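You operate a simulated robot arm through the tools that you are given. There is no shell and no other tool. Be economical: measure what you need, move in short steps, check, and stop when the job is done.

You run a simulated robot arm. Do the job below in one go: nothing can be reset, and whatever is moved stays where it is left.

## Task
Take the green cap off the impeller on the balancer and rerun it.
Fine: the cap goes beside the red one; brake off and guard shut for the run, then switch off.
Where things are to end (x, y in the base frame): green cap within 60 mm of [280, -370].

The check looks at the end state, three seconds after you hand in, the way a careful person would. Anything else that was tipped, shoved, dropped, spilled or broken makes it a failure. Lids that push on must go on centred and level and be pressed home; caps that screw on are set level and turned clockwise until they are tight.

## Robot
A 6-joint arm with a two-finger parallel gripper, fixed in place. Base frame: the origin is at the foot of the arm, x ahead of it, y to its left, z up; the work surface is at about z = 870. Units: mm, rad, N and s.
With the tool pointing down near the work surface it reaches from about 260 to 680 mm from the base axis. Its first joint turns from -1.152 to 1.152 rad. Payload 2.9 kg.
Tool frame: the origin (TCP) lies between the finger pads and is the grasp point; the fingertips stand 30 mm ahead of it; z points along the fingers, y is the line along which they close. The gripper opens to 110 mm. The fingers are 20 mm wide and 10 mm thick; the gripper's body (48 by 112 mm) begins 55 mm behind the TCP.
Orientation is that of the tool frame in the base frame, as [roll, pitch, yaw] about the fixed x, y, z axes, in that order (R = Rz(yaw) Ry(pitch) Rx(roll)). With the fingers straight down and closing along the base's y, the tool's x points along the base's -x, its y along +y and its z along -z.

## Interface
- The arm moves only by the tool servo_tool. Its argument "increments" is text: rows parted by semicolons, each of 7 numbers parted by spaces: the opening, from 0 (shut) to 1 (fully open), then the shift along the base's x, y, z in units of 500 mm (1.0 is 500 mm), then the turn, a rotation vector about the base's x, y, z in units of 60 degrees (1.0 is 60 degrees). In form: gripper x y z rx ry rz; .... A call has 1 to 20 rows; each row is the pose to reach, as a shift and turn from the pose commanded when the call began. A call with a number of a shift or a turn outside -1 to 1 is refused whole. A row lasts 0.2 s, in which the tool goes at most 50 mm and 0.15 rad; a call with a longer step from one row to the next is refused whole, and so is a gripper value outside its range. A pose out of reach is approached as far as the arm can. The call stops where the force on the tool passes 60 N (or 10 N more than at its start, if that is more) or the arm is blocked; 0.2 s more then pass. Each finger travels about 108 mm/s and halts on what it meets, pressing with about 34 N; the grip force reading is that of the motor and also rises with nothing between the fingers. The clock runs only during rows and for 0.2 s after the last one: add rows that repeat a pose to give the fingers time. It gives the time, the measured TCP pose, the force on the tool (base axes), the opening and the grip force at its end, in the units of the frame above (readings bear some noise), with the torque about the TCP (base axes, N m) and any sound that the robot's microphone picked up.
- Cameras (640 x 400 px; columns grow to the right, rows downward): "scene" is fixed at [85.4, 459.2, 1364.2]; the picture's right is [-0.53, -0.85, 0.00], its down [-0.65, 0.41, -0.64] and it looks along [0.54, -0.34, -0.77] (base axes); focal length 214 px, centre (320, 200). "wrist" rides on the gripper at [72, 17, -103] in the tool frame; the picture's right is [-0.23, 0.97, 0.00], its down [-0.76, -0.18, -0.62] and it looks along [-0.61, -0.14, 0.78] (tool axes); focal length 222 px, centre (320, 200). There is no depth. A picture from a camera that has moved, and an enlarged one, comes with that camera's place and axes in the base frame and with its lens.
- snapshot(camera): a new picture of that camera. It takes no simulated time.
- inspect(camera, box): a new picture of the part [left, top, right, bottom] of that camera's present view, enlarged. It takes no simulated time.
- close_job(): hands the job in; it is judged then, once.

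Go step by step. Nothing tells you positions but the pictures and the camera data: compare them with the known pose of the tool, close in by small moves and look again before you grip or let go. The budget is 120 turns and 76 pictures, counting those below and the enlarged ones. Unless the task says otherwise, let go and move clear before handing in, and close with one line.

The tools are called by a JSON object that holds its "op" and its "data". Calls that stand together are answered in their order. servo_tool: Moves the arm, as the interface text tells. Its arguments: {"type":"object","properties":{"increments":{"type":"string"}},"required":["increments"]} The other tools are called the same way: snapshot (camera) takes a picture; inspect (camera, box) takes an enlarged picture of a part of a camera's view; close_job () hands the job in.

At the start:

```text
time: 0.0
eef_pos: [357.4, -80.0, 1133.2]
tcp_rot: [-3.14, 0.0, 3.141]
contact_force: [-0.1, 0.3, 0.5]
moment: [0.0, -0.01, 0.02]
finger_gap: 109.7
finger_force: 0.0
```

scene: 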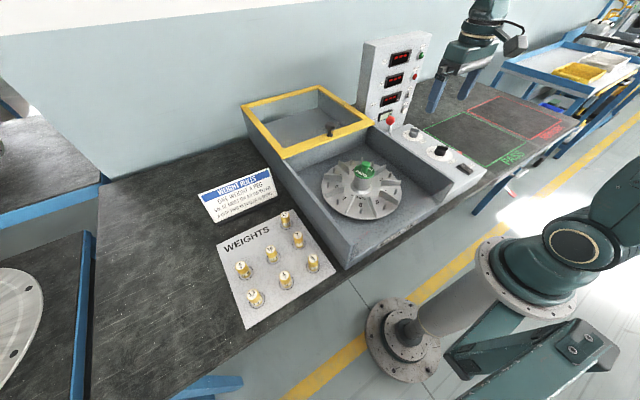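
wrist: 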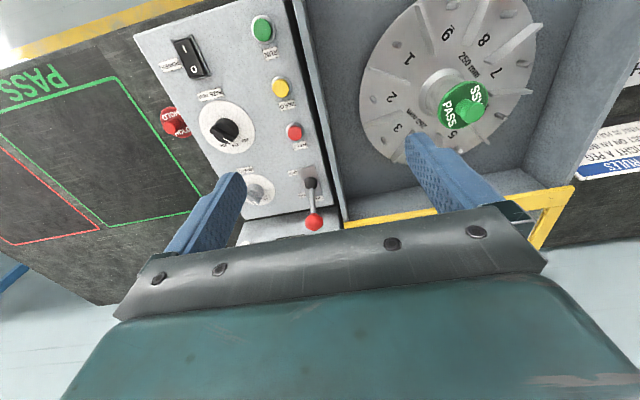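

I see the balancer with a green "PASS" cap on the impeller, and a control panel with buttons, a knob and a brake lever. First I'll look closer at the controls, the cap and the red cap.

{"op": "inspect", "data": {"camera": "wrist", "box": [130, 0, 350, 240]}}

{"op": "inspect", "data": {"camera": "scene", "box": [340, 20, 600, 210]}}

{"op": "inspect", "data": {"camera": "scene", "box": [180, 80, 420, 330]}}

```text
1.67 times, centred on (240, 120) of wrist
camera zoom: at [284.9, -62.4, 1236.3], right [0.23, 0.97, 0.0], down [0.76, -0.18, 0.62], along [0.61, -0.14, -0.78], focal length 370 px, centre (453, 333)
```

zoom: 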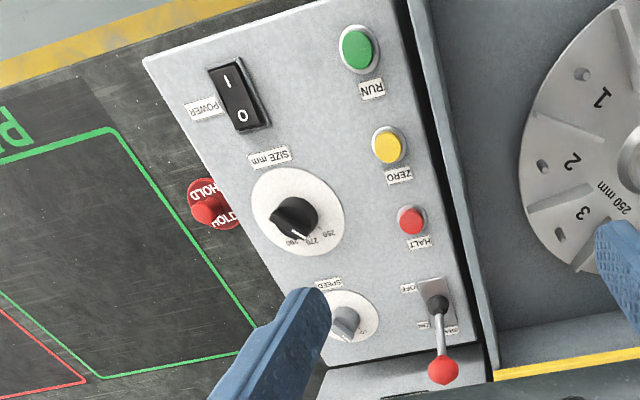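

```text
2.11 times, centred on (470, 115) of scene
camera zoom: at [85.4, 459.2, 1364.2], right [-0.53, -0.85, 0.0], down [-0.65, 0.41, -0.64], along [0.54, -0.34, -0.77], focal length 452 px, centre (4, 379)
```

zoom: 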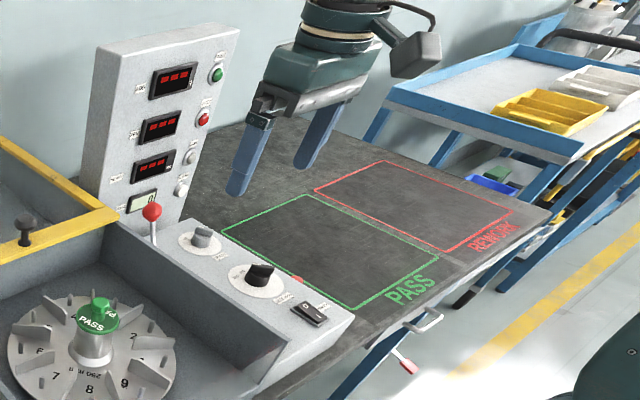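

```text
1.60 times, centred on (300, 205) of scene
camera zoom: at [85.4, 459.2, 1364.2], right [-0.53, -0.85, 0.0], down [-0.65, 0.41, -0.64], along [0.54, -0.34, -0.77], focal length 343 px, centre (352, 192)
```

zoom: 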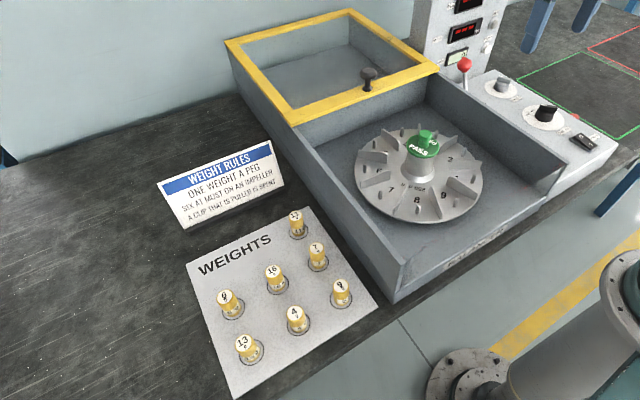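

The cap is roughly at (411, 104, 930) and the console around (300, -200, 890). I'll shift the camera back for a better view of the console.

{"op": "servo_tool", "data": {"increments": "1 -0.05 -0.05 0 0 0 0;1 -0.1 -0.1 0 0 0 0;1 -0.15 -0.15 0 0 0 0;1 -0.15 -0.2 0 0 0 0;1 -0.15 -0.2 0 0 0 0"}}

{"op": "snapshot", "data": {"camera": "wrist"}}

```text
time: 1.2
eef_pos: [281.8, -180.2, 1134.5]
tcp_rot: [-3.141, -0.001, 3.141]
contact_force: [-0.6, 0.1, 0.6]
moment: [-0.02, -0.01, 0.01]
finger_gap: 110.1
finger_force: 0.1
```

```text
70 pictures are left
camera wrist: at [210.2, -164.3, 1237.4], right [0.23, 0.97, 0.0], down [0.76, -0.18, 0.62], along [0.61, -0.14, -0.78], focal length 222 px, centre (320, 200)
```

wrist: 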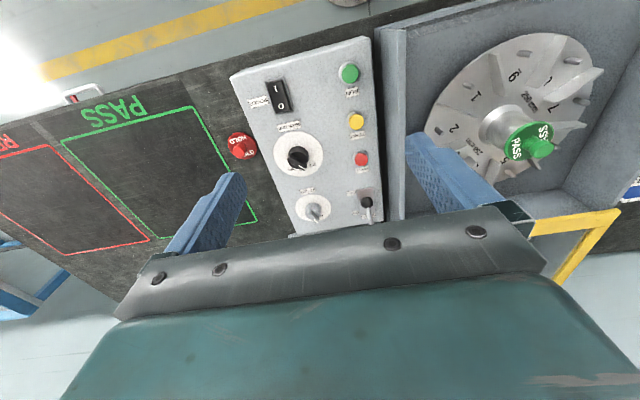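

{"op": "inspect", "data": {"camera": "wrist", "box": [225, 120, 400, 230]}}

{"op": "inspect", "data": {"camera": "wrist", "box": [225, 40, 400, 150]}}

{"op": "inspect", "data": {"camera": "scene", "box": [350, 30, 490, 190]}}

```text
3.64 times, centred on (312, 175) of wrist
camera zoom: at [210.2, -164.3, 1237.4], right [0.23, 0.97, 0.0], down [0.76, -0.18, 0.62], along [0.61, -0.14, -0.78], focal length 808 px, centre (347, 291)
```

zoom: 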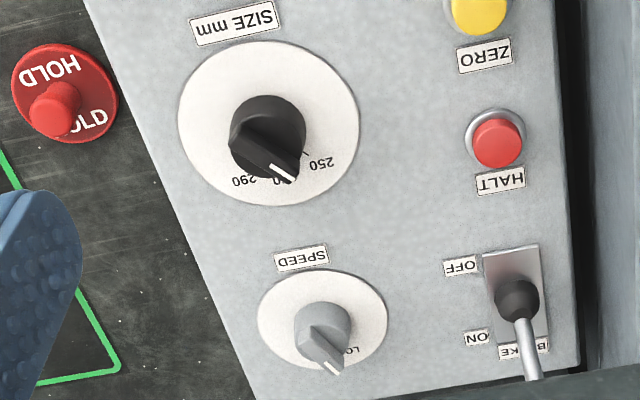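

```text
3.64 times, centred on (312, 95) of wrist
camera zoom: at [210.2, -164.3, 1237.4], right [0.23, 0.97, 0.0], down [0.76, -0.18, 0.62], along [0.61, -0.14, -0.78], focal length 808 px, centre (347, 582)
```

zoom: 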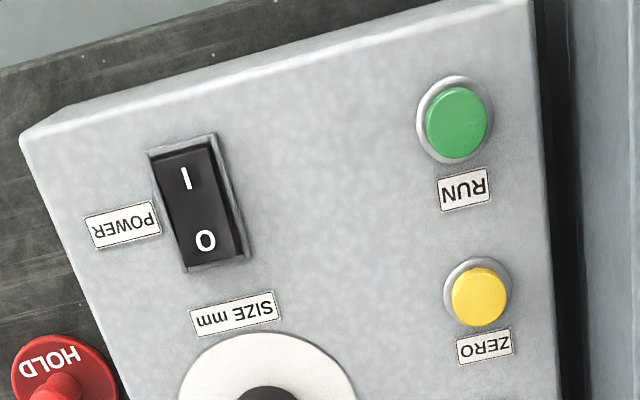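

```text
2.50 times, centred on (420, 110) of scene
camera zoom: at [85.4, 459.2, 1364.2], right [-0.53, -0.85, 0.0], down [-0.65, 0.41, -0.64], along [0.54, -0.34, -0.77], focal length 536 px, centre (70, 425)
```

zoom: 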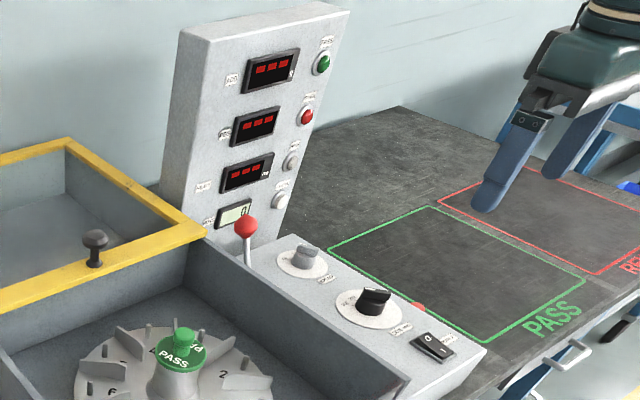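

The SIZE knob seems set to 270 while the impeller reads 250 mm, so I need a closer look at that and at the speed knob. I'm lowering the camera over the console.

{"op": "servo_tool", "data": {"increments": "1 0 -0.02 -0.08 0 0 0;1 -0.01 -0.04 -0.16 0 0 0;1 -0.02 -0.06 -0.2 0 0 0;1 -0.02 -0.06 -0.2 0 0 0"}}

{"op": "snapshot", "data": {"camera": "wrist"}}

{"op": "inspect", "data": {"camera": "wrist", "box": [240, 110, 420, 220]}}

```text
time: 2.2
eef_pos: [272.0, -210.7, 1033.6]
tcp_rot: [-3.141, 0.0, 3.141]
contact_force: [0.5, 0.0, -0.1]
moment: [0.01, 0.0, 0.02]
finger_gap: 110.0
finger_force: 0.1
```

```text
66 pictures are left
camera wrist: at [199.4, -194.1, 1136.5], right [0.23, 0.97, 0.0], down [0.76, -0.18, 0.62], along [0.61, -0.14, -0.78], focal length 222 px, centre (320, 200)
```

wrist: 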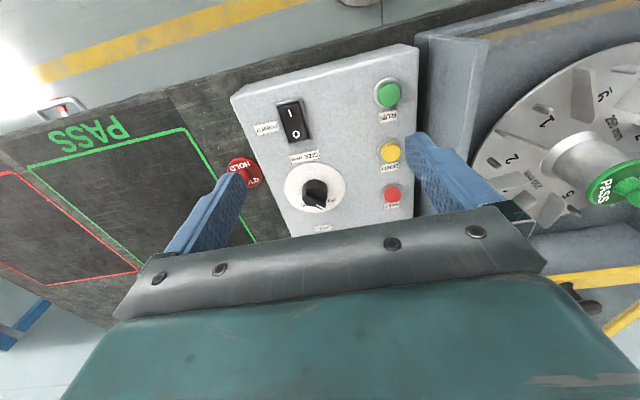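

```text
3.56 times, centred on (330, 165) of wrist
camera zoom: at [199.4, -194.1, 1136.5], right [0.23, 0.97, 0.0], down [0.76, -0.18, 0.62], along [0.61, -0.14, -0.78], focal length 790 px, centre (284, 324)
```

zoom: 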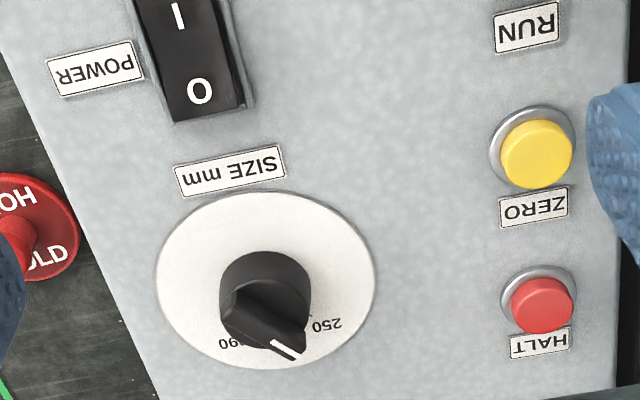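

{"op": "inspect", "data": {"camera": "scene", "box": [395, 115, 485, 175]}}

{"op": "inspect", "data": {"camera": "wrist", "box": [470, 50, 640, 230]}}

{"op": "inspect", "data": {"camera": "scene", "box": [310, 150, 410, 225]}}

{"op": "inspect", "data": {"camera": "scene", "box": [360, 30, 440, 130]}}

```text
6.67 times, centred on (440, 145) of scene
camera zoom: at [85.4, 459.2, 1364.2], right [-0.53, -0.85, 0.0], down [-0.65, 0.41, -0.64], along [0.54, -0.34, -0.77], focal length 1430 px, centre (-480, 567)
```

zoom: 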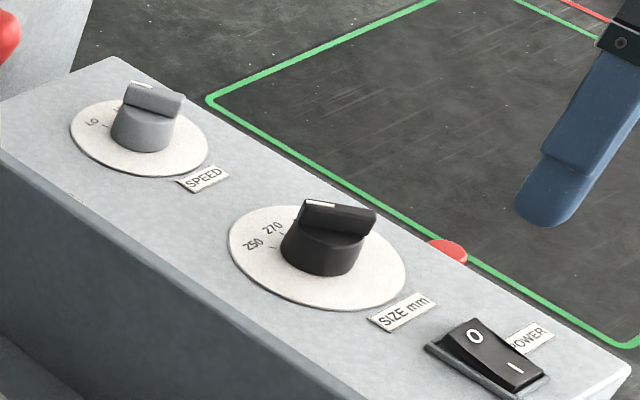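

```text
2.22 times, centred on (555, 140) of wrist
camera zoom: at [199.4, -194.1, 1136.5], right [0.23, 0.97, 0.0], down [0.76, -0.18, 0.62], along [0.61, -0.14, -0.78], focal length 494 px, centre (-202, 333)
```

zoom: 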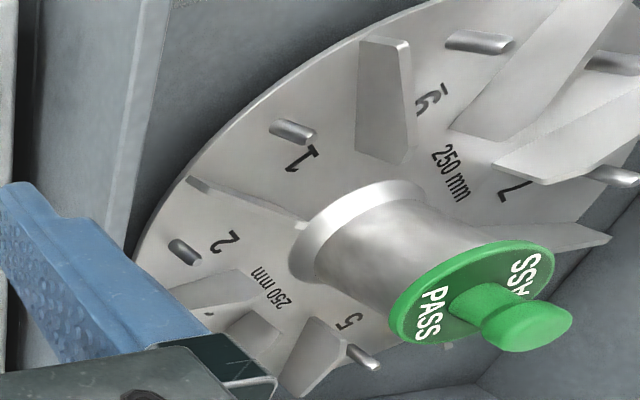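

```text
5.33 times, centred on (360, 188) of scene
camera zoom: at [85.4, 459.2, 1364.2], right [-0.53, -0.85, 0.0], down [-0.65, 0.41, -0.64], along [0.54, -0.34, -0.77], focal length 1144 px, centre (107, 267)
```

zoom: 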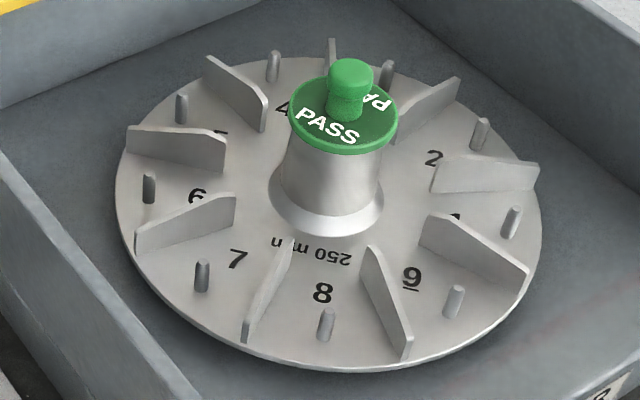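

```text
4.00 times, centred on (400, 80) of scene
camera zoom: at [85.4, 459.2, 1364.2], right [-0.53, -0.85, 0.0], down [-0.65, 0.41, -0.64], along [0.54, -0.34, -0.77], focal length 858 px, centre (0, 680)
```

zoom: 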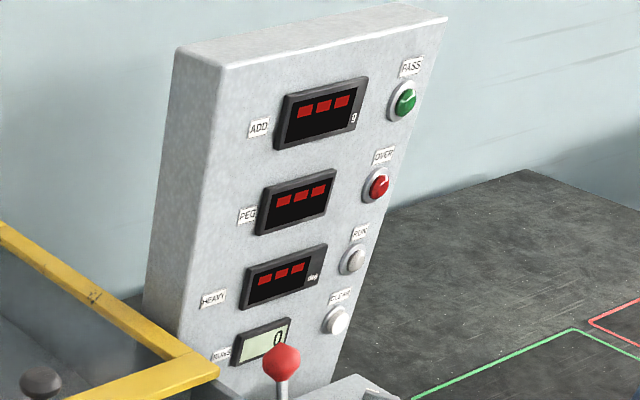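

The size knob lies along 250, which matches the impeller, and the speed is on LO. Power looks on and the brake lever leans to ON. Next I'll move over the cap.

{"op": "servo_tool", "data": {"increments": "1 0.03 0.07 0.04 0 0 0;1 0.06 0.14 0.08 0 0 0;1 0.09 0.21 0.1 0 0 0;1 0.12 0.28 0.12 0 0 0;1 0.15 0.35 0.12 0 0 0;1 0.18 0.42 0.12 0 0 0;1 0.21 0.49 0.12 0 0 0;1 0.24 0.56 0.12 0 0 0;1 0.276 0.63 0.12 0 0 0;1 0.276 0.63 0.12 0 0 0"}}

{"op": "snapshot", "data": {"camera": "wrist"}}

{"op": "snapshot", "data": {"camera": "scene"}}

```text
time: 4.4
eef_pos: [410.6, 106.2, 1093.6]
tcp_rot: [3.14, 0.0, -3.141]
contact_force: [-0.3, 0.1, -0.2]
moment: [-0.01, -0.02, 0.0]
finger_gap: 109.8
finger_force: 0.0
```

```text
60 pictures are left
camera wrist: at [338.9, 123.4, 1196.9], right [0.23, 0.97, 0.0], down [0.76, -0.18, 0.62], along [0.61, -0.14, -0.78], focal length 222 px, centre (320, 200)
```

wrist: 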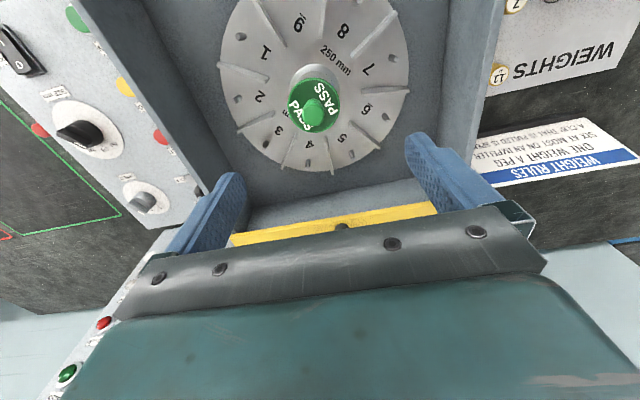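

```text
59 pictures are left
```

scene: 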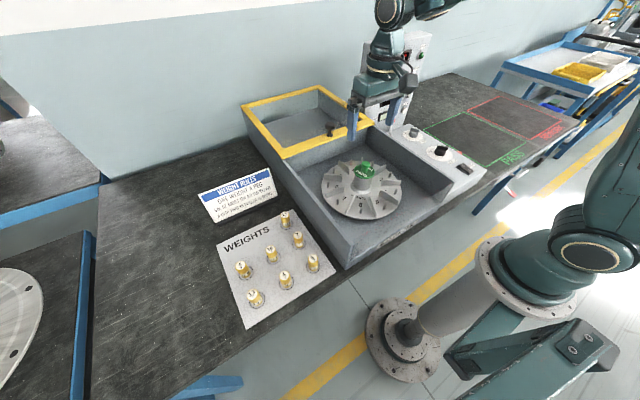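

The cap's knob top is at about (411, 99, 954). I'll lower to just above it and check.

{"op": "servo_tool", "data": {"increments": "1 0 -0.014 -0.08 0 0 0;1 0.001 -0.014 -0.16 0 0 0;0.6 0.001 -0.014 -0.19 0 0 0;0.6 0.001 -0.014 -0.19 0 0 0"}}

{"op": "snapshot", "data": {"camera": "wrist"}}

{"op": "inspect", "data": {"camera": "scene", "box": [310, 110, 430, 210]}}

```text
time: 5.4
eef_pos: [412.0, 99.4, 996.9]
tcp_rot: [3.141, -0.001, -3.141]
contact_force: [-0.2, 0.2, -0.4]
moment: [0.0, 0.0, -0.02]
finger_gap: 65.7
finger_force: 0.1
```

```text
58 pictures are left
camera wrist: at [339.2, 114.8, 1100.0], right [0.23, 0.97, 0.0], down [0.76, -0.18, 0.62], along [0.61, -0.14, -0.78], focal length 222 px, centre (320, 200)
```

wrist: 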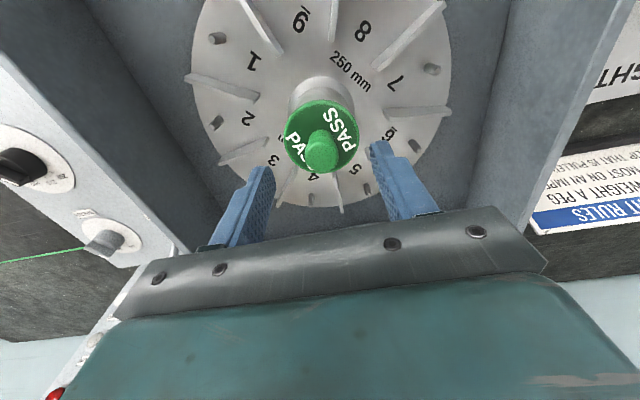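

```text
4.00 times, centred on (370, 160) of scene
camera zoom: at [85.4, 459.2, 1364.2], right [-0.53, -0.85, 0.0], down [-0.65, 0.41, -0.64], along [0.54, -0.34, -0.77], focal length 858 px, centre (120, 360)
```

zoom: 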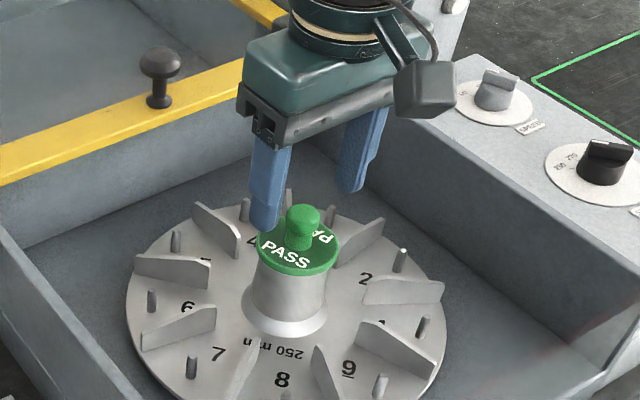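

The cap axis is at about (409, 100.5), with the disc top near z = 928. I'm lowering and watching for force.

{"op": "servo_tool", "data": {"increments": "0.45 -0.005 0.002 -0.02 0 0 0;0.45 -0.005 0.002 -0.04 0 0 0;0.45 -0.005 0.002 -0.055 0 0 0;0.45 -0.005 0.002 -0.066 0 0 0;0.45 -0.005 0.002 -0.066 0 0 0"}}

{"op": "inspect", "data": {"camera": "scene", "box": [330, 140, 400, 200]}}

{"op": "inspect", "data": {"camera": "wrist", "box": [220, 90, 420, 230]}}

```text
time: 6.6
eef_pos: [407.8, 99.3, 966.1]
tcp_rot: [-3.141, 0.002, -3.141]
contact_force: [-1.4, 0.9, 7.1]
moment: [-0.02, 0.07, 0.01]
finger_gap: 49.6
finger_force: 0.1
```

```text
6.67 times, centred on (365, 170) of scene
camera zoom: at [85.3, 459.2, 1364.2], right [-0.53, -0.85, 0.0], down [-0.65, 0.41, -0.64], along [0.54, -0.34, -0.77], focal length 1430 px, centre (20, 400)
```

zoom: 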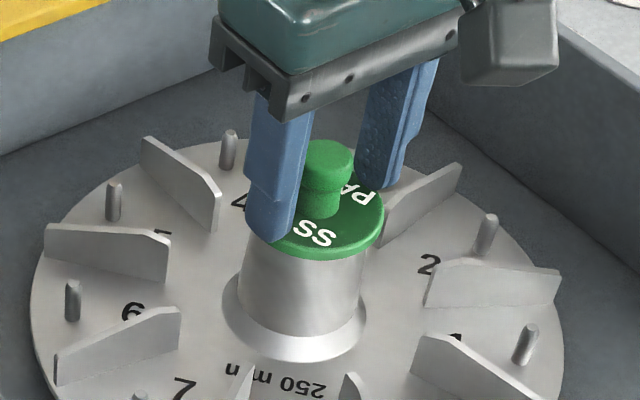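

```text
2.86 times, centred on (320, 160) of wrist
camera zoom: at [335.2, 115.9, 1068.6], right [0.23, 0.97, 0.0], down [0.76, -0.18, 0.62], along [0.61, -0.14, -0.78], focal length 635 px, centre (320, 314)
```

zoom: 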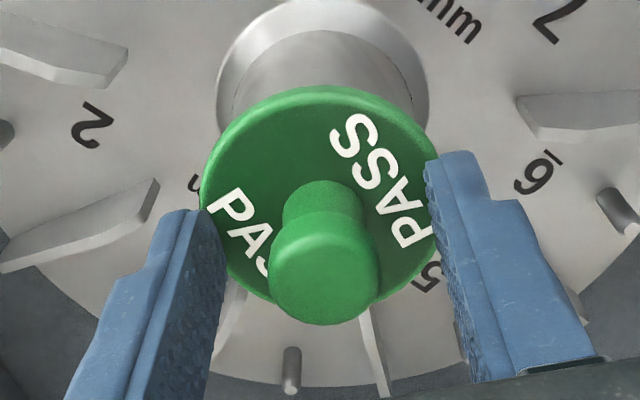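

The tips just touched the disc at TCP z = 966. I'm backing off 3 mm and closing on the knob.

{"op": "servo_tool", "data": {"increments": "0.45 0.003 0 0.01 0 0 0;0.3 0.003 0 0.01 0 0 0;0.1 0.003 0 0.01 0 0 0;0.1 0.003 0 0.01 0 0 0;0.1 0.003 0 0.01 0 0 0"}}

```text
time: 7.8
eef_pos: [409.5, 99.0, 971.5]
tcp_rot: [3.14, -0.001, -3.141]
contact_force: [-0.8, 0.7, -0.1]
moment: [-0.01, -0.01, -0.01]
finger_gap: 20.7
finger_force: 34.3
```

Gripped at 20.7 mm. Lifting now.

{"op": "servo_tool", "data": {"increments": "0.1 0 0 0.02 0 0 0;0.1 0 0 0.05 0 0 0;0.1 0 0 0.1 0 0 0;0.1 0 0 0.1 0 0 0"}}

{"op": "inspect", "data": {"camera": "scene", "box": [300, 90, 440, 210]}}

{"op": "snapshot", "data": {"camera": "wrist"}}

```text
time: 8.8
eef_pos: [408.9, 98.5, 1019.4]
tcp_rot: [3.141, 0.001, -3.141]
contact_force: [0.4, 0.3, 0.7]
moment: [0.02, -0.02, -0.01]
finger_gap: 21.4
finger_force: 33.1
```

```text
3.33 times, centred on (370, 150) of scene
camera zoom: at [85.4, 459.2, 1364.2], right [-0.53, -0.85, 0.0], down [-0.65, 0.41, -0.64], along [0.54, -0.34, -0.77], focal length 715 px, centre (153, 367)
```

zoom: 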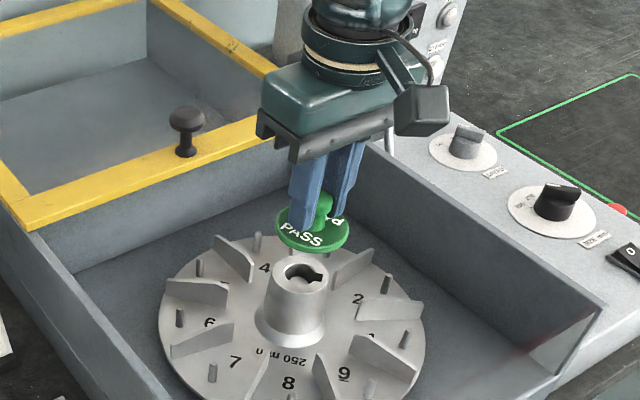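

```text
53 pictures are left
camera wrist: at [335.7, 115.4, 1122.6], right [0.23, 0.97, 0.0], down [0.76, -0.18, 0.62], along [0.61, -0.14, -0.78], focal length 222 px, centre (320, 200)
```

wrist: 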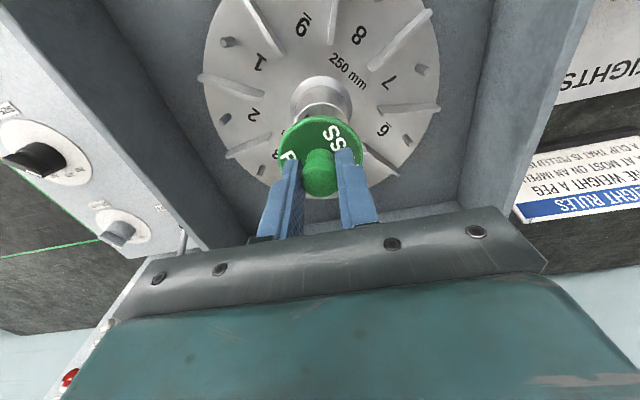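

The cap is off. I'm carrying it high over the console to (280, -370).

{"op": "servo_tool", "data": {"increments": "0.1 0 0 0.06 0 0 0;0.1 -0.01 -0.03 0.1 0 0 0;0.1 -0.035 -0.12 0.1 0 0 0;0.1 -0.06 -0.21 0.1 0 0 0;0.1 -0.085 -0.3 0.1 0 0 0;0.1 -0.11 -0.39 0.1 0 0 0;0.1 -0.135 -0.48 0.1 0 0 0;0.1 -0.16 -0.57 0.1 0 0 0;0.1 -0.185 -0.66 0.1 0 0 0;0.1 -0.21 -0.75 0.1 0 0 0;0.1 -0.235 -0.84 0.1 0 0 0;0.1 -0.258 -0.937 0.1 0 0 0;0.1 -0.258 -0.937 0.1 0 0 0"}}

{"op": "snapshot", "data": {"camera": "wrist"}}

{"op": "snapshot", "data": {"camera": "scene"}}

```text
time: 11.6
eef_pos: [281.6, -366.0, 1069.1]
tcp_rot: [3.141, 0.0, 3.141]
contact_force: [-0.1, 0.3, -0.4]
moment: [0.01, -0.01, -0.02]
finger_gap: 21.3
finger_force: 34.1
```

```text
52 pictures are left
camera wrist: at [208.8, -349.9, 1172.3], right [0.23, 0.97, 0.0], down [0.76, -0.18, 0.62], along [0.61, -0.14, -0.78], focal length 222 px, centre (320, 200)
```

wrist: 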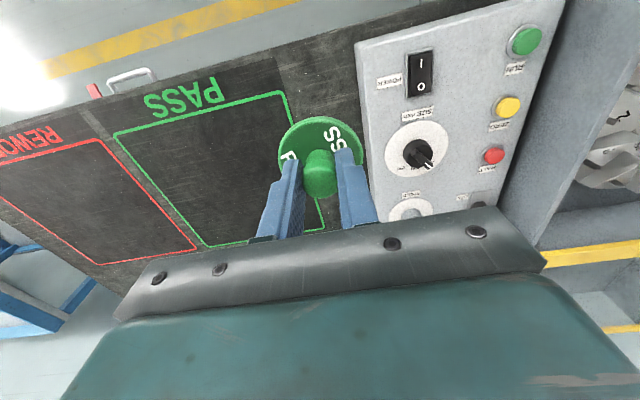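

```text
51 pictures are left
```

scene: 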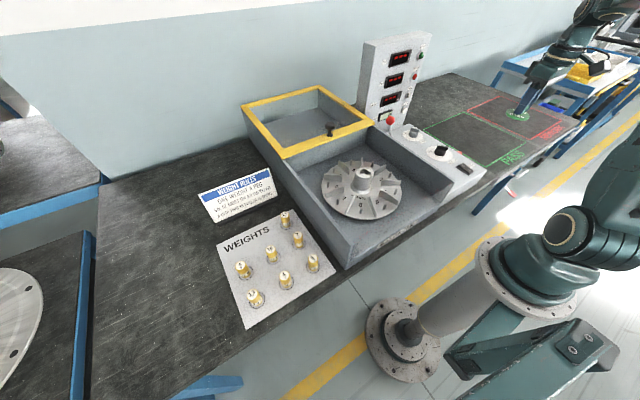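

{"op": "inspect", "data": {"camera": "scene", "box": [440, 80, 580, 190]}}

```text
3.64 times, centred on (510, 135) of scene
camera zoom: at [85.4, 459.2, 1364.2], right [-0.53, -0.85, 0.0], down [-0.65, 0.41, -0.64], along [0.54, -0.34, -0.77], focal length 780 px, centre (-371, 436)
```

zoom: 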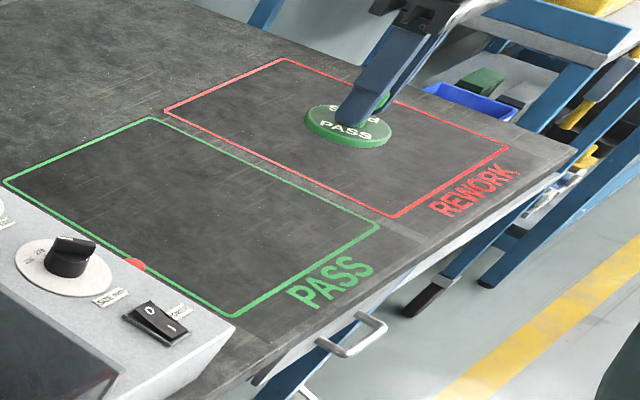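

The red cap is next to the console's far side at around (345, -325). I'll lower part way at (275, -375) and check clearance.

{"op": "servo_tool", "data": {"increments": "0.1 -0.01 -0.01 -0.08 0 0 0;0.1 -0.012 -0.016 -0.16 0 0 0;0.1 -0.012 -0.016 -0.22 0 0 0;0.1 -0.012 -0.016 -0.22 0 0 0"}}

{"op": "snapshot", "data": {"camera": "wrist"}}

{"op": "inspect", "data": {"camera": "scene", "box": [440, 80, 580, 190]}}

```text
time: 12.6
eef_pos: [273.8, -374.2, 958.8]
tcp_rot: [-3.141, 0.001, -3.141]
contact_force: [-0.2, 1.1, -0.6]
moment: [0.03, 0.0, 0.01]
finger_gap: 21.5
finger_force: 33.5
```

```text
49 pictures are left
camera wrist: at [201.8, -357.9, 1062.2], right [0.23, 0.97, 0.0], down [0.76, -0.18, 0.62], along [0.61, -0.14, -0.78], focal length 222 px, centre (320, 200)
```

wrist: 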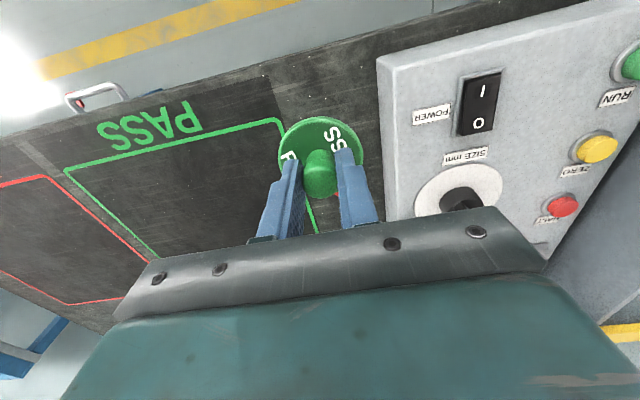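

```text
3.64 times, centred on (510, 135) of scene
camera zoom: at [85.4, 459.2, 1364.2], right [-0.53, -0.85, 0.0], down [-0.65, 0.41, -0.64], along [0.54, -0.34, -0.77], focal length 780 px, centre (-371, 436)
```

zoom: 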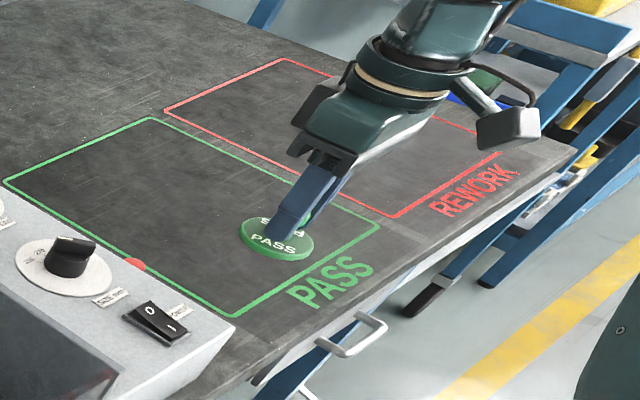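

Clear of the red cap. I'm lowering slowly until it touches.

{"op": "servo_tool", "data": {"increments": "0.1 0 0 -0.04 0 0 0;0.1 0 0 -0.065 0 0 0;0.1 0 0 -0.075 0 0 0;0.1 0 0 -0.082 0 0 0;0.1 0 0 -0.088 0 0 0;0.1 0 0 -0.094 0 0 0;0.1 0 0 -0.094 0 0 0"}}

{"op": "inspect", "data": {"camera": "scene", "box": [440, 80, 580, 190]}}

```text
time: 14.2
eef_pos: [274.1, -375.6, 913.9]
tcp_rot: [3.141, -0.001, 3.142]
contact_force: [0.2, 0.3, 0.5]
moment: [0.0, 0.0, -0.01]
finger_gap: 21.6
finger_force: 33.8
```

```text
3.64 times, centred on (510, 135) of scene
camera zoom: at [85.4, 459.2, 1364.2], right [-0.53, -0.85, 0.0], down [-0.65, 0.41, -0.64], along [0.54, -0.34, -0.77], focal length 780 px, centre (-371, 436)
```

zoom: 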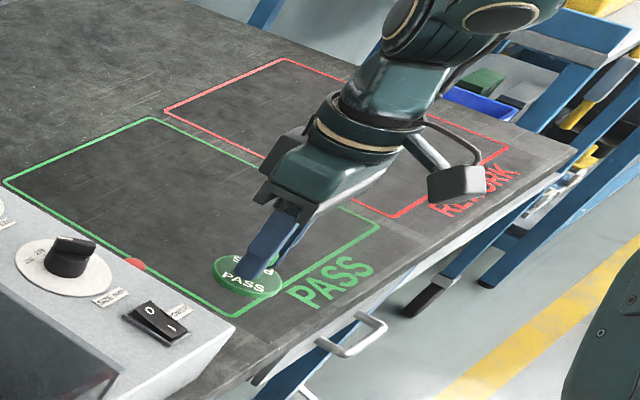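

Not touching yet, so I'm continuing in 2 mm steps.

{"op": "servo_tool", "data": {"increments": "0.1 0 0 -0.004 0 0 0;0.1 0 0 -0.008 0 0 0;0.1 0 0 -0.012 0 0 0;0.1 0 0 -0.016 0 0 0;0.1 0 0 -0.016 0 0 0"}}

```text
time: 15.4
eef_pos: [273.8, -377.0, 905.1]
tcp_rot: [-3.141, -0.001, -3.141]
contact_force: [-0.2, -0.5, -0.9]
moment: [-0.01, 0.0, 0.0]
finger_gap: 21.6
finger_force: 33.6
```

{"op": "servo_tool", "data": {"increments": "0.1 0 0 -0.004 0 0 0;0.1 0 0 -0.008 0 0 0;0.1 0 0 -0.012 0 0 0;0.1 0 0 -0.012 0 0 0"}}

{"op": "inspect", "data": {"camera": "scene", "box": [470, 120, 540, 180]}}

```text
time: 16.4
eef_pos: [274.1, -376.4, 900.0]
tcp_rot: [3.141, 0.001, 3.141]
contact_force: [0.2, -0.6, -1.1]
moment: [0.0, 0.01, 0.02]
finger_gap: 21.6
finger_force: 33.8
```

```text
6.67 times, centred on (505, 150) of scene
camera zoom: at [85.4, 459.2, 1364.2], right [-0.53, -0.85, 0.0], down [-0.65, 0.41, -0.64], along [0.54, -0.34, -0.77], focal length 1430 px, centre (-913, 533)
```

zoom: 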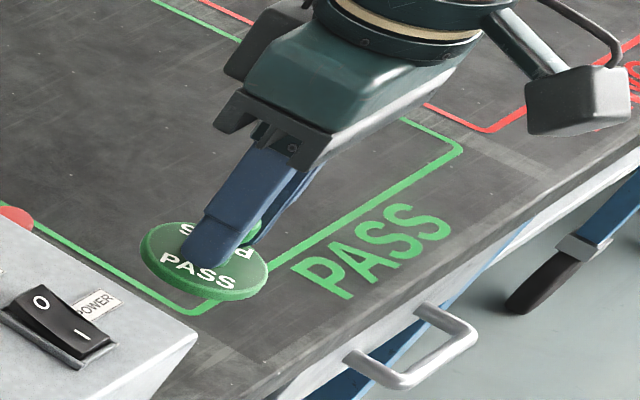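

{"op": "servo_tool", "data": {"increments": "0.1 0 0 -0.004 0 0 0;0.1 0 0 -0.008 0 0 0;0.1 0 0 -0.012 0 0 0;0.1 0 0 -0.016 0 0 0;0.1 0 0 -0.016 0 0 0"}}

{"op": "inspect", "data": {"camera": "scene", "box": [470, 120, 540, 180]}}

```text
time: 17.6
eef_pos: [273.1, -375.8, 891.7]
tcp_rot: [-3.141, -0.001, 3.141]
contact_force: [-0.4, 1.0, -0.2]
moment: [-0.01, 0.01, 0.0]
finger_gap: 21.5
finger_force: 34.2
```

```text
6.67 times, centred on (505, 150) of scene
camera zoom: at [85.4, 459.2, 1364.2], right [-0.53, -0.85, 0.0], down [-0.65, 0.41, -0.64], along [0.54, -0.34, -0.77], focal length 1430 px, centre (-913, 533)
```

zoom: 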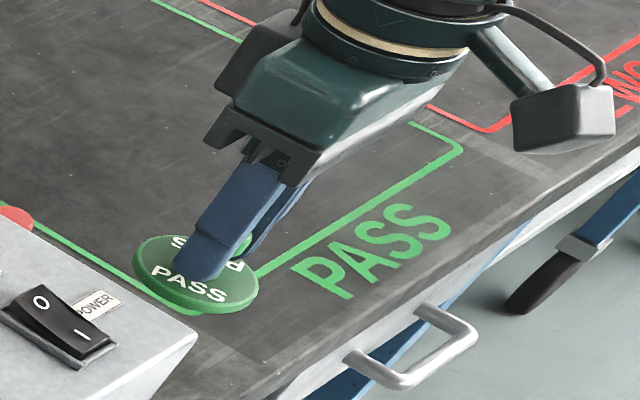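

{"op": "servo_tool", "data": {"increments": "0.1 0 0 -0.004 0 0 0;0.1 0 0 -0.008 0 0 0;0.1 0 0 -0.012 0 0 0;0.1 0 0 -0.016 0 0 0;0.1 0 0 -0.016 0 0 0"}}

```text
time: 18.8
eef_pos: [275.5, -374.5, 884.4]
tcp_rot: [-3.141, 0.0, 3.141]
contact_force: [0.6, -0.4, -0.1]
moment: [0.0, 0.02, 0.0]
finger_gap: 21.5
finger_force: 33.8
```

{"op": "servo_tool", "data": {"increments": "0.1 0 0 -0.004 0 0 0;0.1 0 0 -0.008 0 0 0;0.1 0 0 -0.012 0 0 0;0.1 0 0 -0.016 0 0 0;0.1 0 0 -0.016 0 0 0"}}

{"op": "inspect", "data": {"camera": "scene", "box": [470, 120, 540, 180]}}

{"op": "snapshot", "data": {"camera": "wrist"}}

```text
time: 20.0
eef_pos: [274.4, -376.4, 875.5]
tcp_rot: [3.14, -0.001, 3.141]
contact_force: [-0.9, 0.0, -0.4]
moment: [0.01, 0.0, -0.01]
finger_gap: 21.6
finger_force: 34.2
```

```text
6.67 times, centred on (505, 150) of scene
camera zoom: at [85.4, 459.2, 1364.2], right [-0.53, -0.85, 0.0], down [-0.65, 0.41, -0.64], along [0.54, -0.34, -0.77], focal length 1430 px, centre (-913, 533)
```

zoom: 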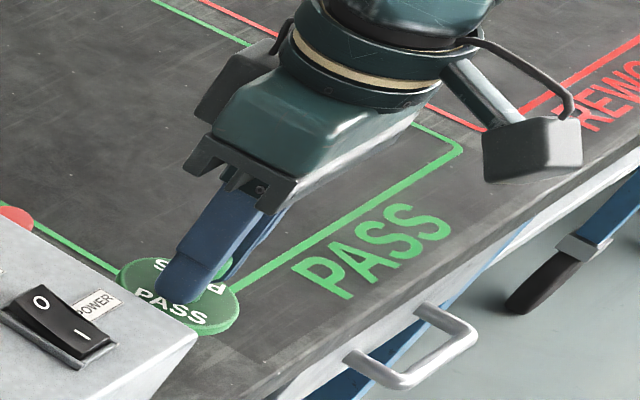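

```text
43 pictures are left
camera wrist: at [202.2, -359.9, 977.9], right [0.23, 0.97, 0.0], down [0.76, -0.18, 0.62], along [0.61, -0.14, -0.78], focal length 222 px, centre (320, 200)
```

wrist: 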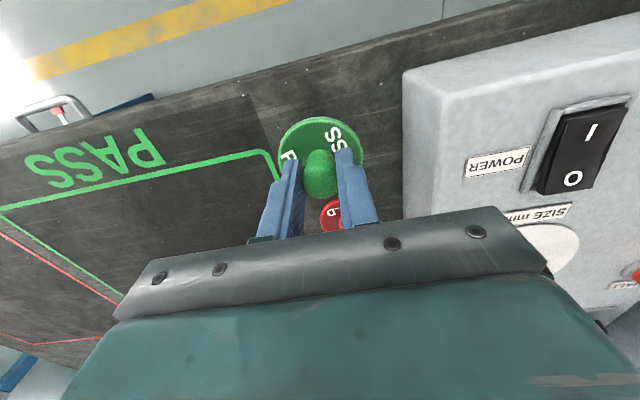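

Triangulating the red cap across views puts the table at about z = 800, with red at about (368, -370). So there is more way to go down, and I'll continue to contact.

{"op": "servo_tool", "data": {"increments": "0.1 0 0 -0.02 0 0 0;0.1 0 0 -0.03 0 0 0;0.1 0 0 -0.036 0 0 0;0.1 0 0 -0.042 0 0 0;0.1 0 0 -0.048 0 0 0;0.1 0 0 -0.054 0 0 0;0.1 0 0 -0.054 0 0 0"}}

{"op": "inspect", "data": {"camera": "scene", "box": [470, 120, 540, 180]}}

```text
time: 21.6
eef_pos: [273.4, -376.4, 847.8]
tcp_rot: [-3.141, 0.001, 3.14]
contact_force: [-0.1, -0.5, 0.2]
moment: [-0.03, -0.03, -0.02]
finger_gap: 21.5
finger_force: 33.8
```

```text
6.67 times, centred on (505, 150) of scene
camera zoom: at [85.4, 459.2, 1364.2], right [-0.53, -0.85, 0.0], down [-0.65, 0.41, -0.64], along [0.54, -0.34, -0.77], focal length 1430 px, centre (-913, 533)
```

zoom: 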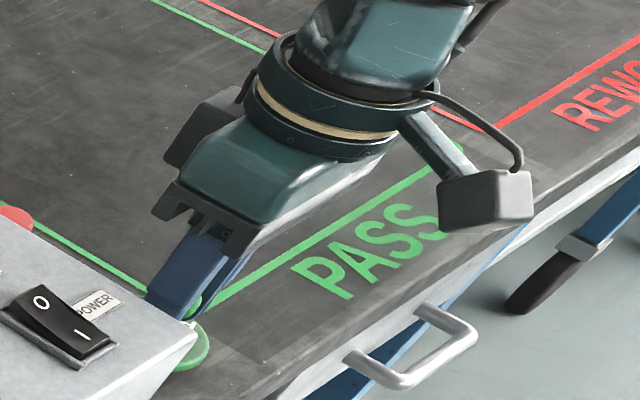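

{"op": "servo_tool", "data": {"increments": "0.1 0 0 -0.005 0 0 0;0.1 0 0 -0.01 0 0 0;0.1 0 0 -0.015 0 0 0;0.1 0 0 -0.02 0 0 0;0.1 0 0 -0.025 0 0 0;0.1 0 0 -0.03 0 0 0;0.1 0 0 -0.03 0 0 0"}}

{"op": "snapshot", "data": {"camera": "wrist"}}

```text
time: 23.1
eef_pos: [274.7, -376.7, 837.9]
tcp_rot: [-3.139, 0.004, 3.141]
contact_force: [-3.1, 6.5, 11.7]
moment: [0.02, 0.07, -0.02]
finger_gap: 21.4
finger_force: 34.1
stopped in row 7: the force on the tool passed its limit at 62 N (the readings are from after the stop); the commanded pose is now the measured one
```

```text
41 pictures are left
camera wrist: at [202.8, -360.0, 940.9], right [0.23, 0.97, 0.0], down [0.76, -0.18, 0.63], along [0.61, -0.14, -0.78], focal length 222 px, centre (320, 200)
```

wrist: 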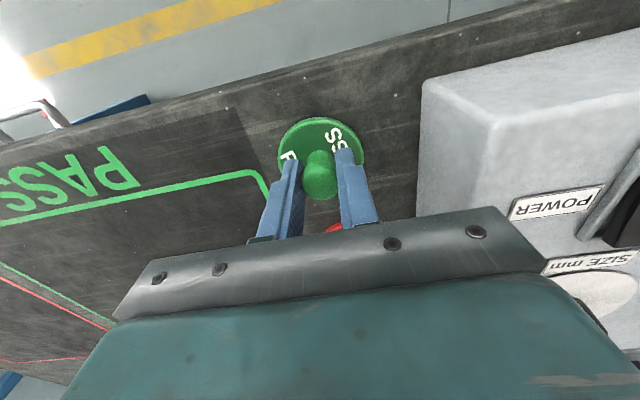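

The cap is on the table at TCP z = 838, so the table is near z = 797. I'm releasing and going up.

{"op": "servo_tool", "data": {"increments": "0.2 0 0 0 0 0 0;0.35 0 0 0 0 0 0;0.45 0 0 0 0 0 0;0.45 0 0 0 0 0 0;0.45 0 0 0.04 0 0 0;0.45 0 0 0.1 0 0 0;0.45 0 0 0.2 0 0 0;0.45 0 0 0.3 0 0 0;0.45 0 0 0.4 0 0 0;0.45 0 0 0.4 0 0 0"}}

{"op": "snapshot", "data": {"camera": "wrist"}}

{"op": "snapshot", "data": {"camera": "scene"}}

```text
time: 25.3
eef_pos: [276.2, -374.9, 1039.2]
tcp_rot: [-3.136, 0.003, -3.141]
contact_force: [0.0, -0.3, 0.4]
moment: [0.0, 0.03, 0.0]
finger_gap: 49.5
finger_force: 0.1
```

```text
40 pictures are left
camera wrist: at [203.6, -358.6, 1141.7], right [0.23, 0.97, 0.0], down [0.76, -0.18, 0.63], along [0.61, -0.14, -0.78], focal length 222 px, centre (320, 200)
```

wrist: 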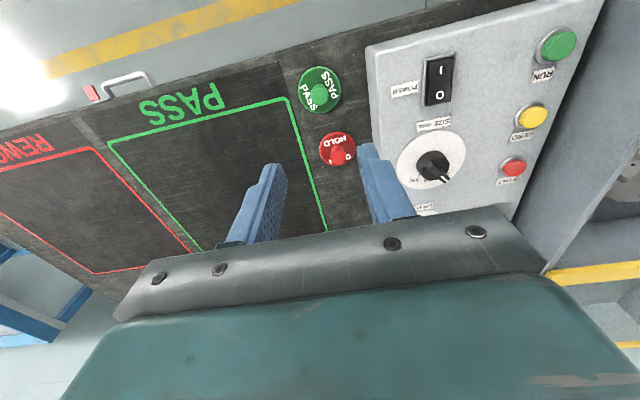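

```text
39 pictures are left
```

scene: 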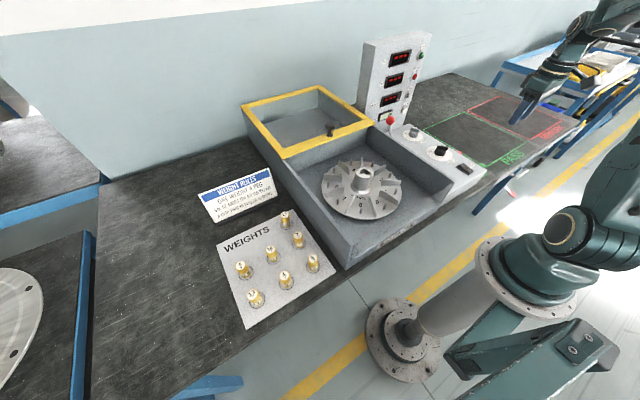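

Both caps are beside each other now. Next is the guard: I'll move to look at it, with its knob near (594, 100, 960).

{"op": "servo_tool", "data": {"increments": "0.45 0.01 0.09 0.02 0 0 0;0.45 0.02 0.18 0.04 0 0 0;0.45 0.03 0.27 0.06 0 0 0;0.45 0.05 0.36 0.08 0 0 0;0.45 0.07 0.45 0.1 0 0 0;0.45 0.1 0.54 0.1 0 0 0;0.45 0.13 0.62 0.1 0 0 0;0.45 0.17 0.7 0.1 0 0 0;0.45 0.21 0.78 0.1 0 0 0;0.45 0.25 0.85 0.1 0 0 0;0.45 0.32 0.91 0.1 0 0 0;0.45 0.4 0.94 0.1 0 0 0;0.45 0.4 0.94 0.1 0 0 0"}}

{"op": "snapshot", "data": {"camera": "wrist"}}

{"op": "inspect", "data": {"camera": "scene", "box": [220, 60, 420, 260]}}

```text
time: 28.1
eef_pos: [475.8, 92.7, 1087.9]
tcp_rot: [-3.137, 0.004, 3.141]
contact_force: [0.3, -0.4, 0.2]
moment: [0.0, 0.0, -0.05]
finger_gap: 49.5
finger_force: 0.1
```

```text
38 pictures are left
camera wrist: at [402.8, 110.2, 1190.2], right [0.23, 0.97, 0.0], down [0.76, -0.18, 0.63], along [0.61, -0.14, -0.78], focal length 222 px, centre (320, 200)
```

wrist: 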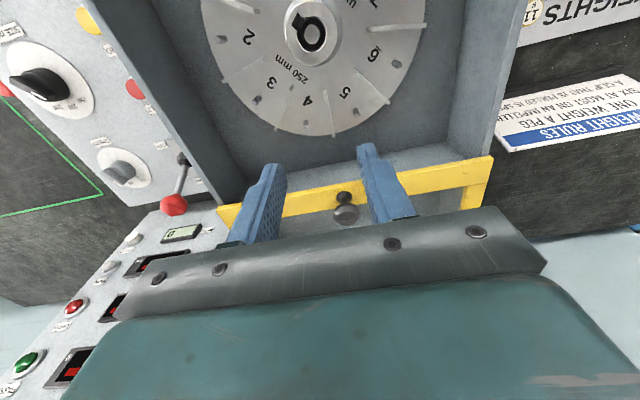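

```text
2.00 times, centred on (320, 160) of scene
camera zoom: at [85.4, 459.3, 1364.2], right [-0.53, -0.85, 0.0], down [-0.65, 0.41, -0.64], along [0.54, -0.34, -0.77], focal length 429 px, centre (320, 280)
```

zoom: 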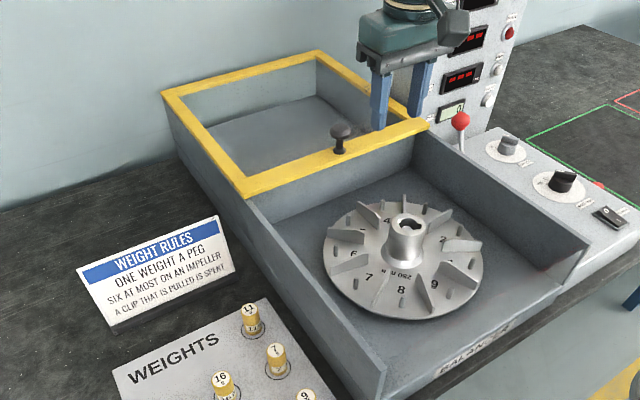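

The guard is a sliding yellow frame with its knob top near (590, 101, 975). I'll move above the knob and look again.

{"op": "servo_tool", "data": {"increments": "0.45 0.06 0.004 0 0 0 0;0.45 0.12 0.008 -0.03 0 0 0;0.45 0.18 0.012 -0.06 0 0 0;0.45 0.228 0.016 -0.1 0 0 0;0.45 0.228 0.016 -0.11 0 0 0"}}

{"op": "snapshot", "data": {"camera": "wrist"}}

{"op": "inspect", "data": {"camera": "scene", "box": [280, 60, 400, 160]}}

```text
time: 29.3
eef_pos: [590.4, 102.0, 1032.1]
tcp_rot: [-3.138, 0.001, 3.141]
contact_force: [-0.1, 0.3, -0.2]
moment: [0.02, -0.02, 0.01]
finger_gap: 49.5
finger_force: 0.1
```

```text
36 pictures are left
camera wrist: at [517.4, 118.7, 1134.8], right [0.23, 0.97, 0.0], down [0.76, -0.18, 0.63], along [0.61, -0.14, -0.78], focal length 222 px, centre (320, 200)
```

wrist: 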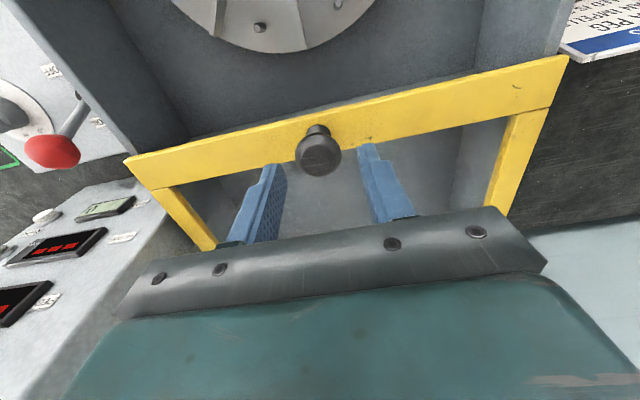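

```text
4.00 times, centred on (340, 110) of scene
camera zoom: at [85.4, 459.2, 1364.2], right [-0.53, -0.85, 0.0], down [-0.65, 0.41, -0.64], along [0.54, -0.34, -0.77], focal length 858 px, centre (240, 560)
```

zoom: 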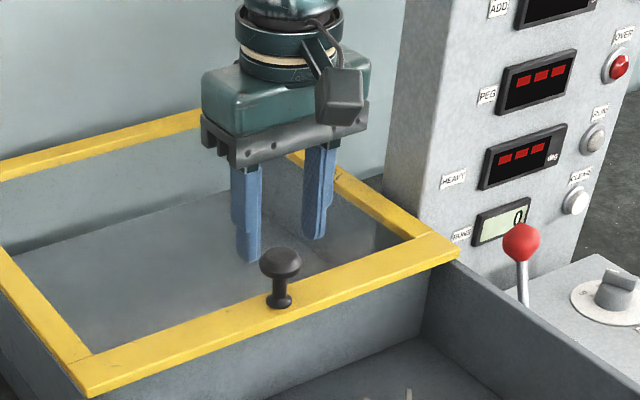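

The knob head is around z = 965–985 at (592, 100). I'm lowering around it.

{"op": "servo_tool", "data": {"increments": "0.45 0.003 -0.004 -0.03 0 0 0;0.45 0.003 -0.004 -0.06 0 0 0;0.45 0.003 -0.004 -0.08 0 0 0;0.45 0.003 -0.004 -0.096 0 0 0;0.45 0.003 -0.004 -0.096 0 0 0"}}

{"op": "inspect", "data": {"camera": "wrist", "box": [200, 80, 440, 240]}}

{"op": "inspect", "data": {"camera": "scene", "box": [280, 80, 380, 160]}}

```text
time: 30.5
eef_pos: [590.8, 98.4, 984.6]
tcp_rot: [-3.139, 0.005, -3.141]
contact_force: [-0.6, 0.0, -0.3]
moment: [-0.02, 0.02, 0.01]
finger_gap: 49.6
finger_force: 0.2
```

```text
2.50 times, centred on (320, 160) of wrist
camera zoom: at [517.7, 115.5, 1087.1], right [0.23, 0.97, 0.0], down [0.76, -0.18, 0.63], along [0.61, -0.14, -0.78], focal length 555 px, centre (320, 300)
```

zoom: 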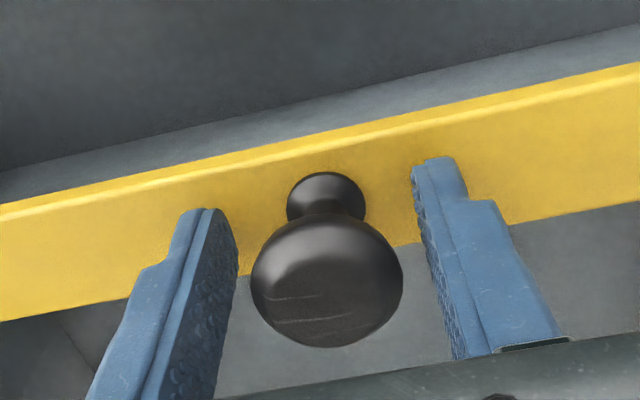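

```text
5.00 times, centred on (330, 120) of scene
camera zoom: at [85.4, 459.2, 1364.2], right [-0.53, -0.85, 0.0], down [-0.65, 0.41, -0.64], along [0.54, -0.34, -0.77], focal length 1072 px, centre (270, 600)
```

zoom: 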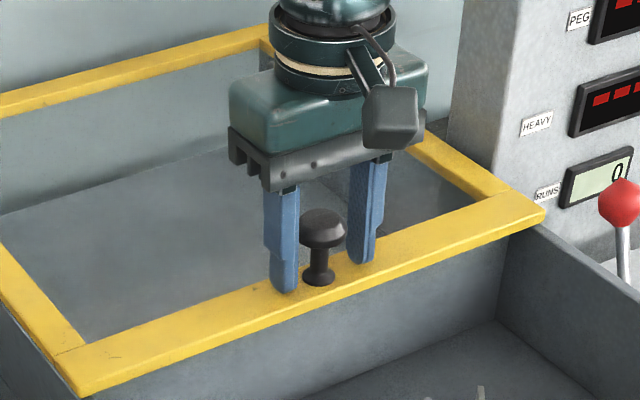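

Well aligned. I'm closing on the knob.

{"op": "servo_tool", "data": {"increments": "0.3 0.004 0.002 -0.006 0 0 0;0.15 0.004 0.002 -0.006 0 0 0;0.15 0.004 0.002 -0.006 0 0 0;0.15 0.004 0.002 -0.006 0 0 0"}}

```text
time: 31.5
eef_pos: [592.7, 100.5, 984.9]
tcp_rot: [-3.139, 0.006, -3.14]
contact_force: [-1.0, 0.2, 26.0]
moment: [0.06, 0.79, 0.05]
finger_gap: 34.3
finger_force: 45.3
```

Gripped at 34 mm with some vertical load. I'll ease up 2 mm and pull toward the robot.

{"op": "servo_tool", "data": {"increments": "0.15 0 0 0.004 0 0 0;0.15 -0.01 0 0.004 0 0 0;0.15 -0.03 0 0.004 0 0 0;0.15 -0.06 0 0.004 0 0 0;0.15 -0.06 0 0.004 0 0 0"}}

{"op": "snapshot", "data": {"camera": "scene"}}

```text
time: 32.7
eef_pos: [563.3, 99.5, 984.6]
tcp_rot: [-3.138, 0.004, 3.141]
contact_force: [1.3, 0.1, 14.4]
moment: [0.08, -0.79, -0.15]
finger_gap: 34.6
finger_force: 45.1
```

```text
32 pictures are left
```

scene: 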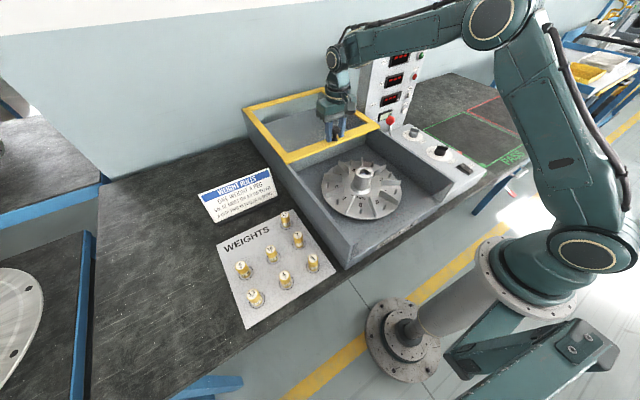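

The guard slides. I'm continuing.

{"op": "servo_tool", "data": {"increments": "0.15 -0.04 0 0 0 0 0;0.15 -0.08 0 0 0 0 0;0.15 -0.12 0 0 0 0 0;0.15 -0.16 0 0 0 0 0;0.15 -0.2 0 0 0 0 0;0.15 -0.24 0 0 0 0 0;0.15 -0.28 0 0 0 0 0;0.15 -0.32 0 0 0 0 0;0.15 -0.36 0 0 0 0 0;0.15 -0.4 0 0 0 0 0;0.15 -0.4 0 0 0 0 0"}}

{"op": "snapshot", "data": {"camera": "scene"}}

```text
time: 35.1
eef_pos: [363.1, 100.3, 984.3]
tcp_rot: [-3.139, 0.003, -3.141]
contact_force: [0.8, 1.5, 7.2]
moment: [-0.01, -0.82, 0.04]
finger_gap: 34.6
finger_force: 45.6
```

```text
31 pictures are left
```

scene: 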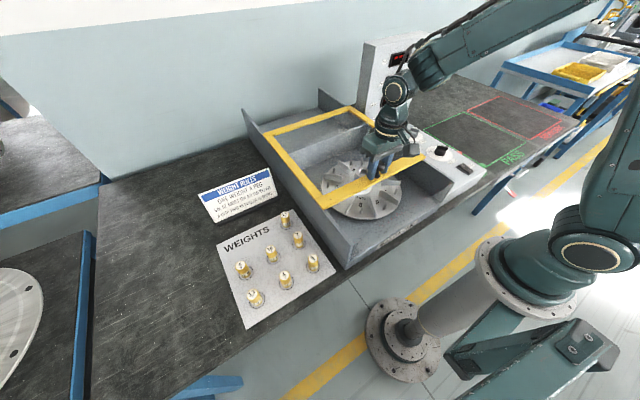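

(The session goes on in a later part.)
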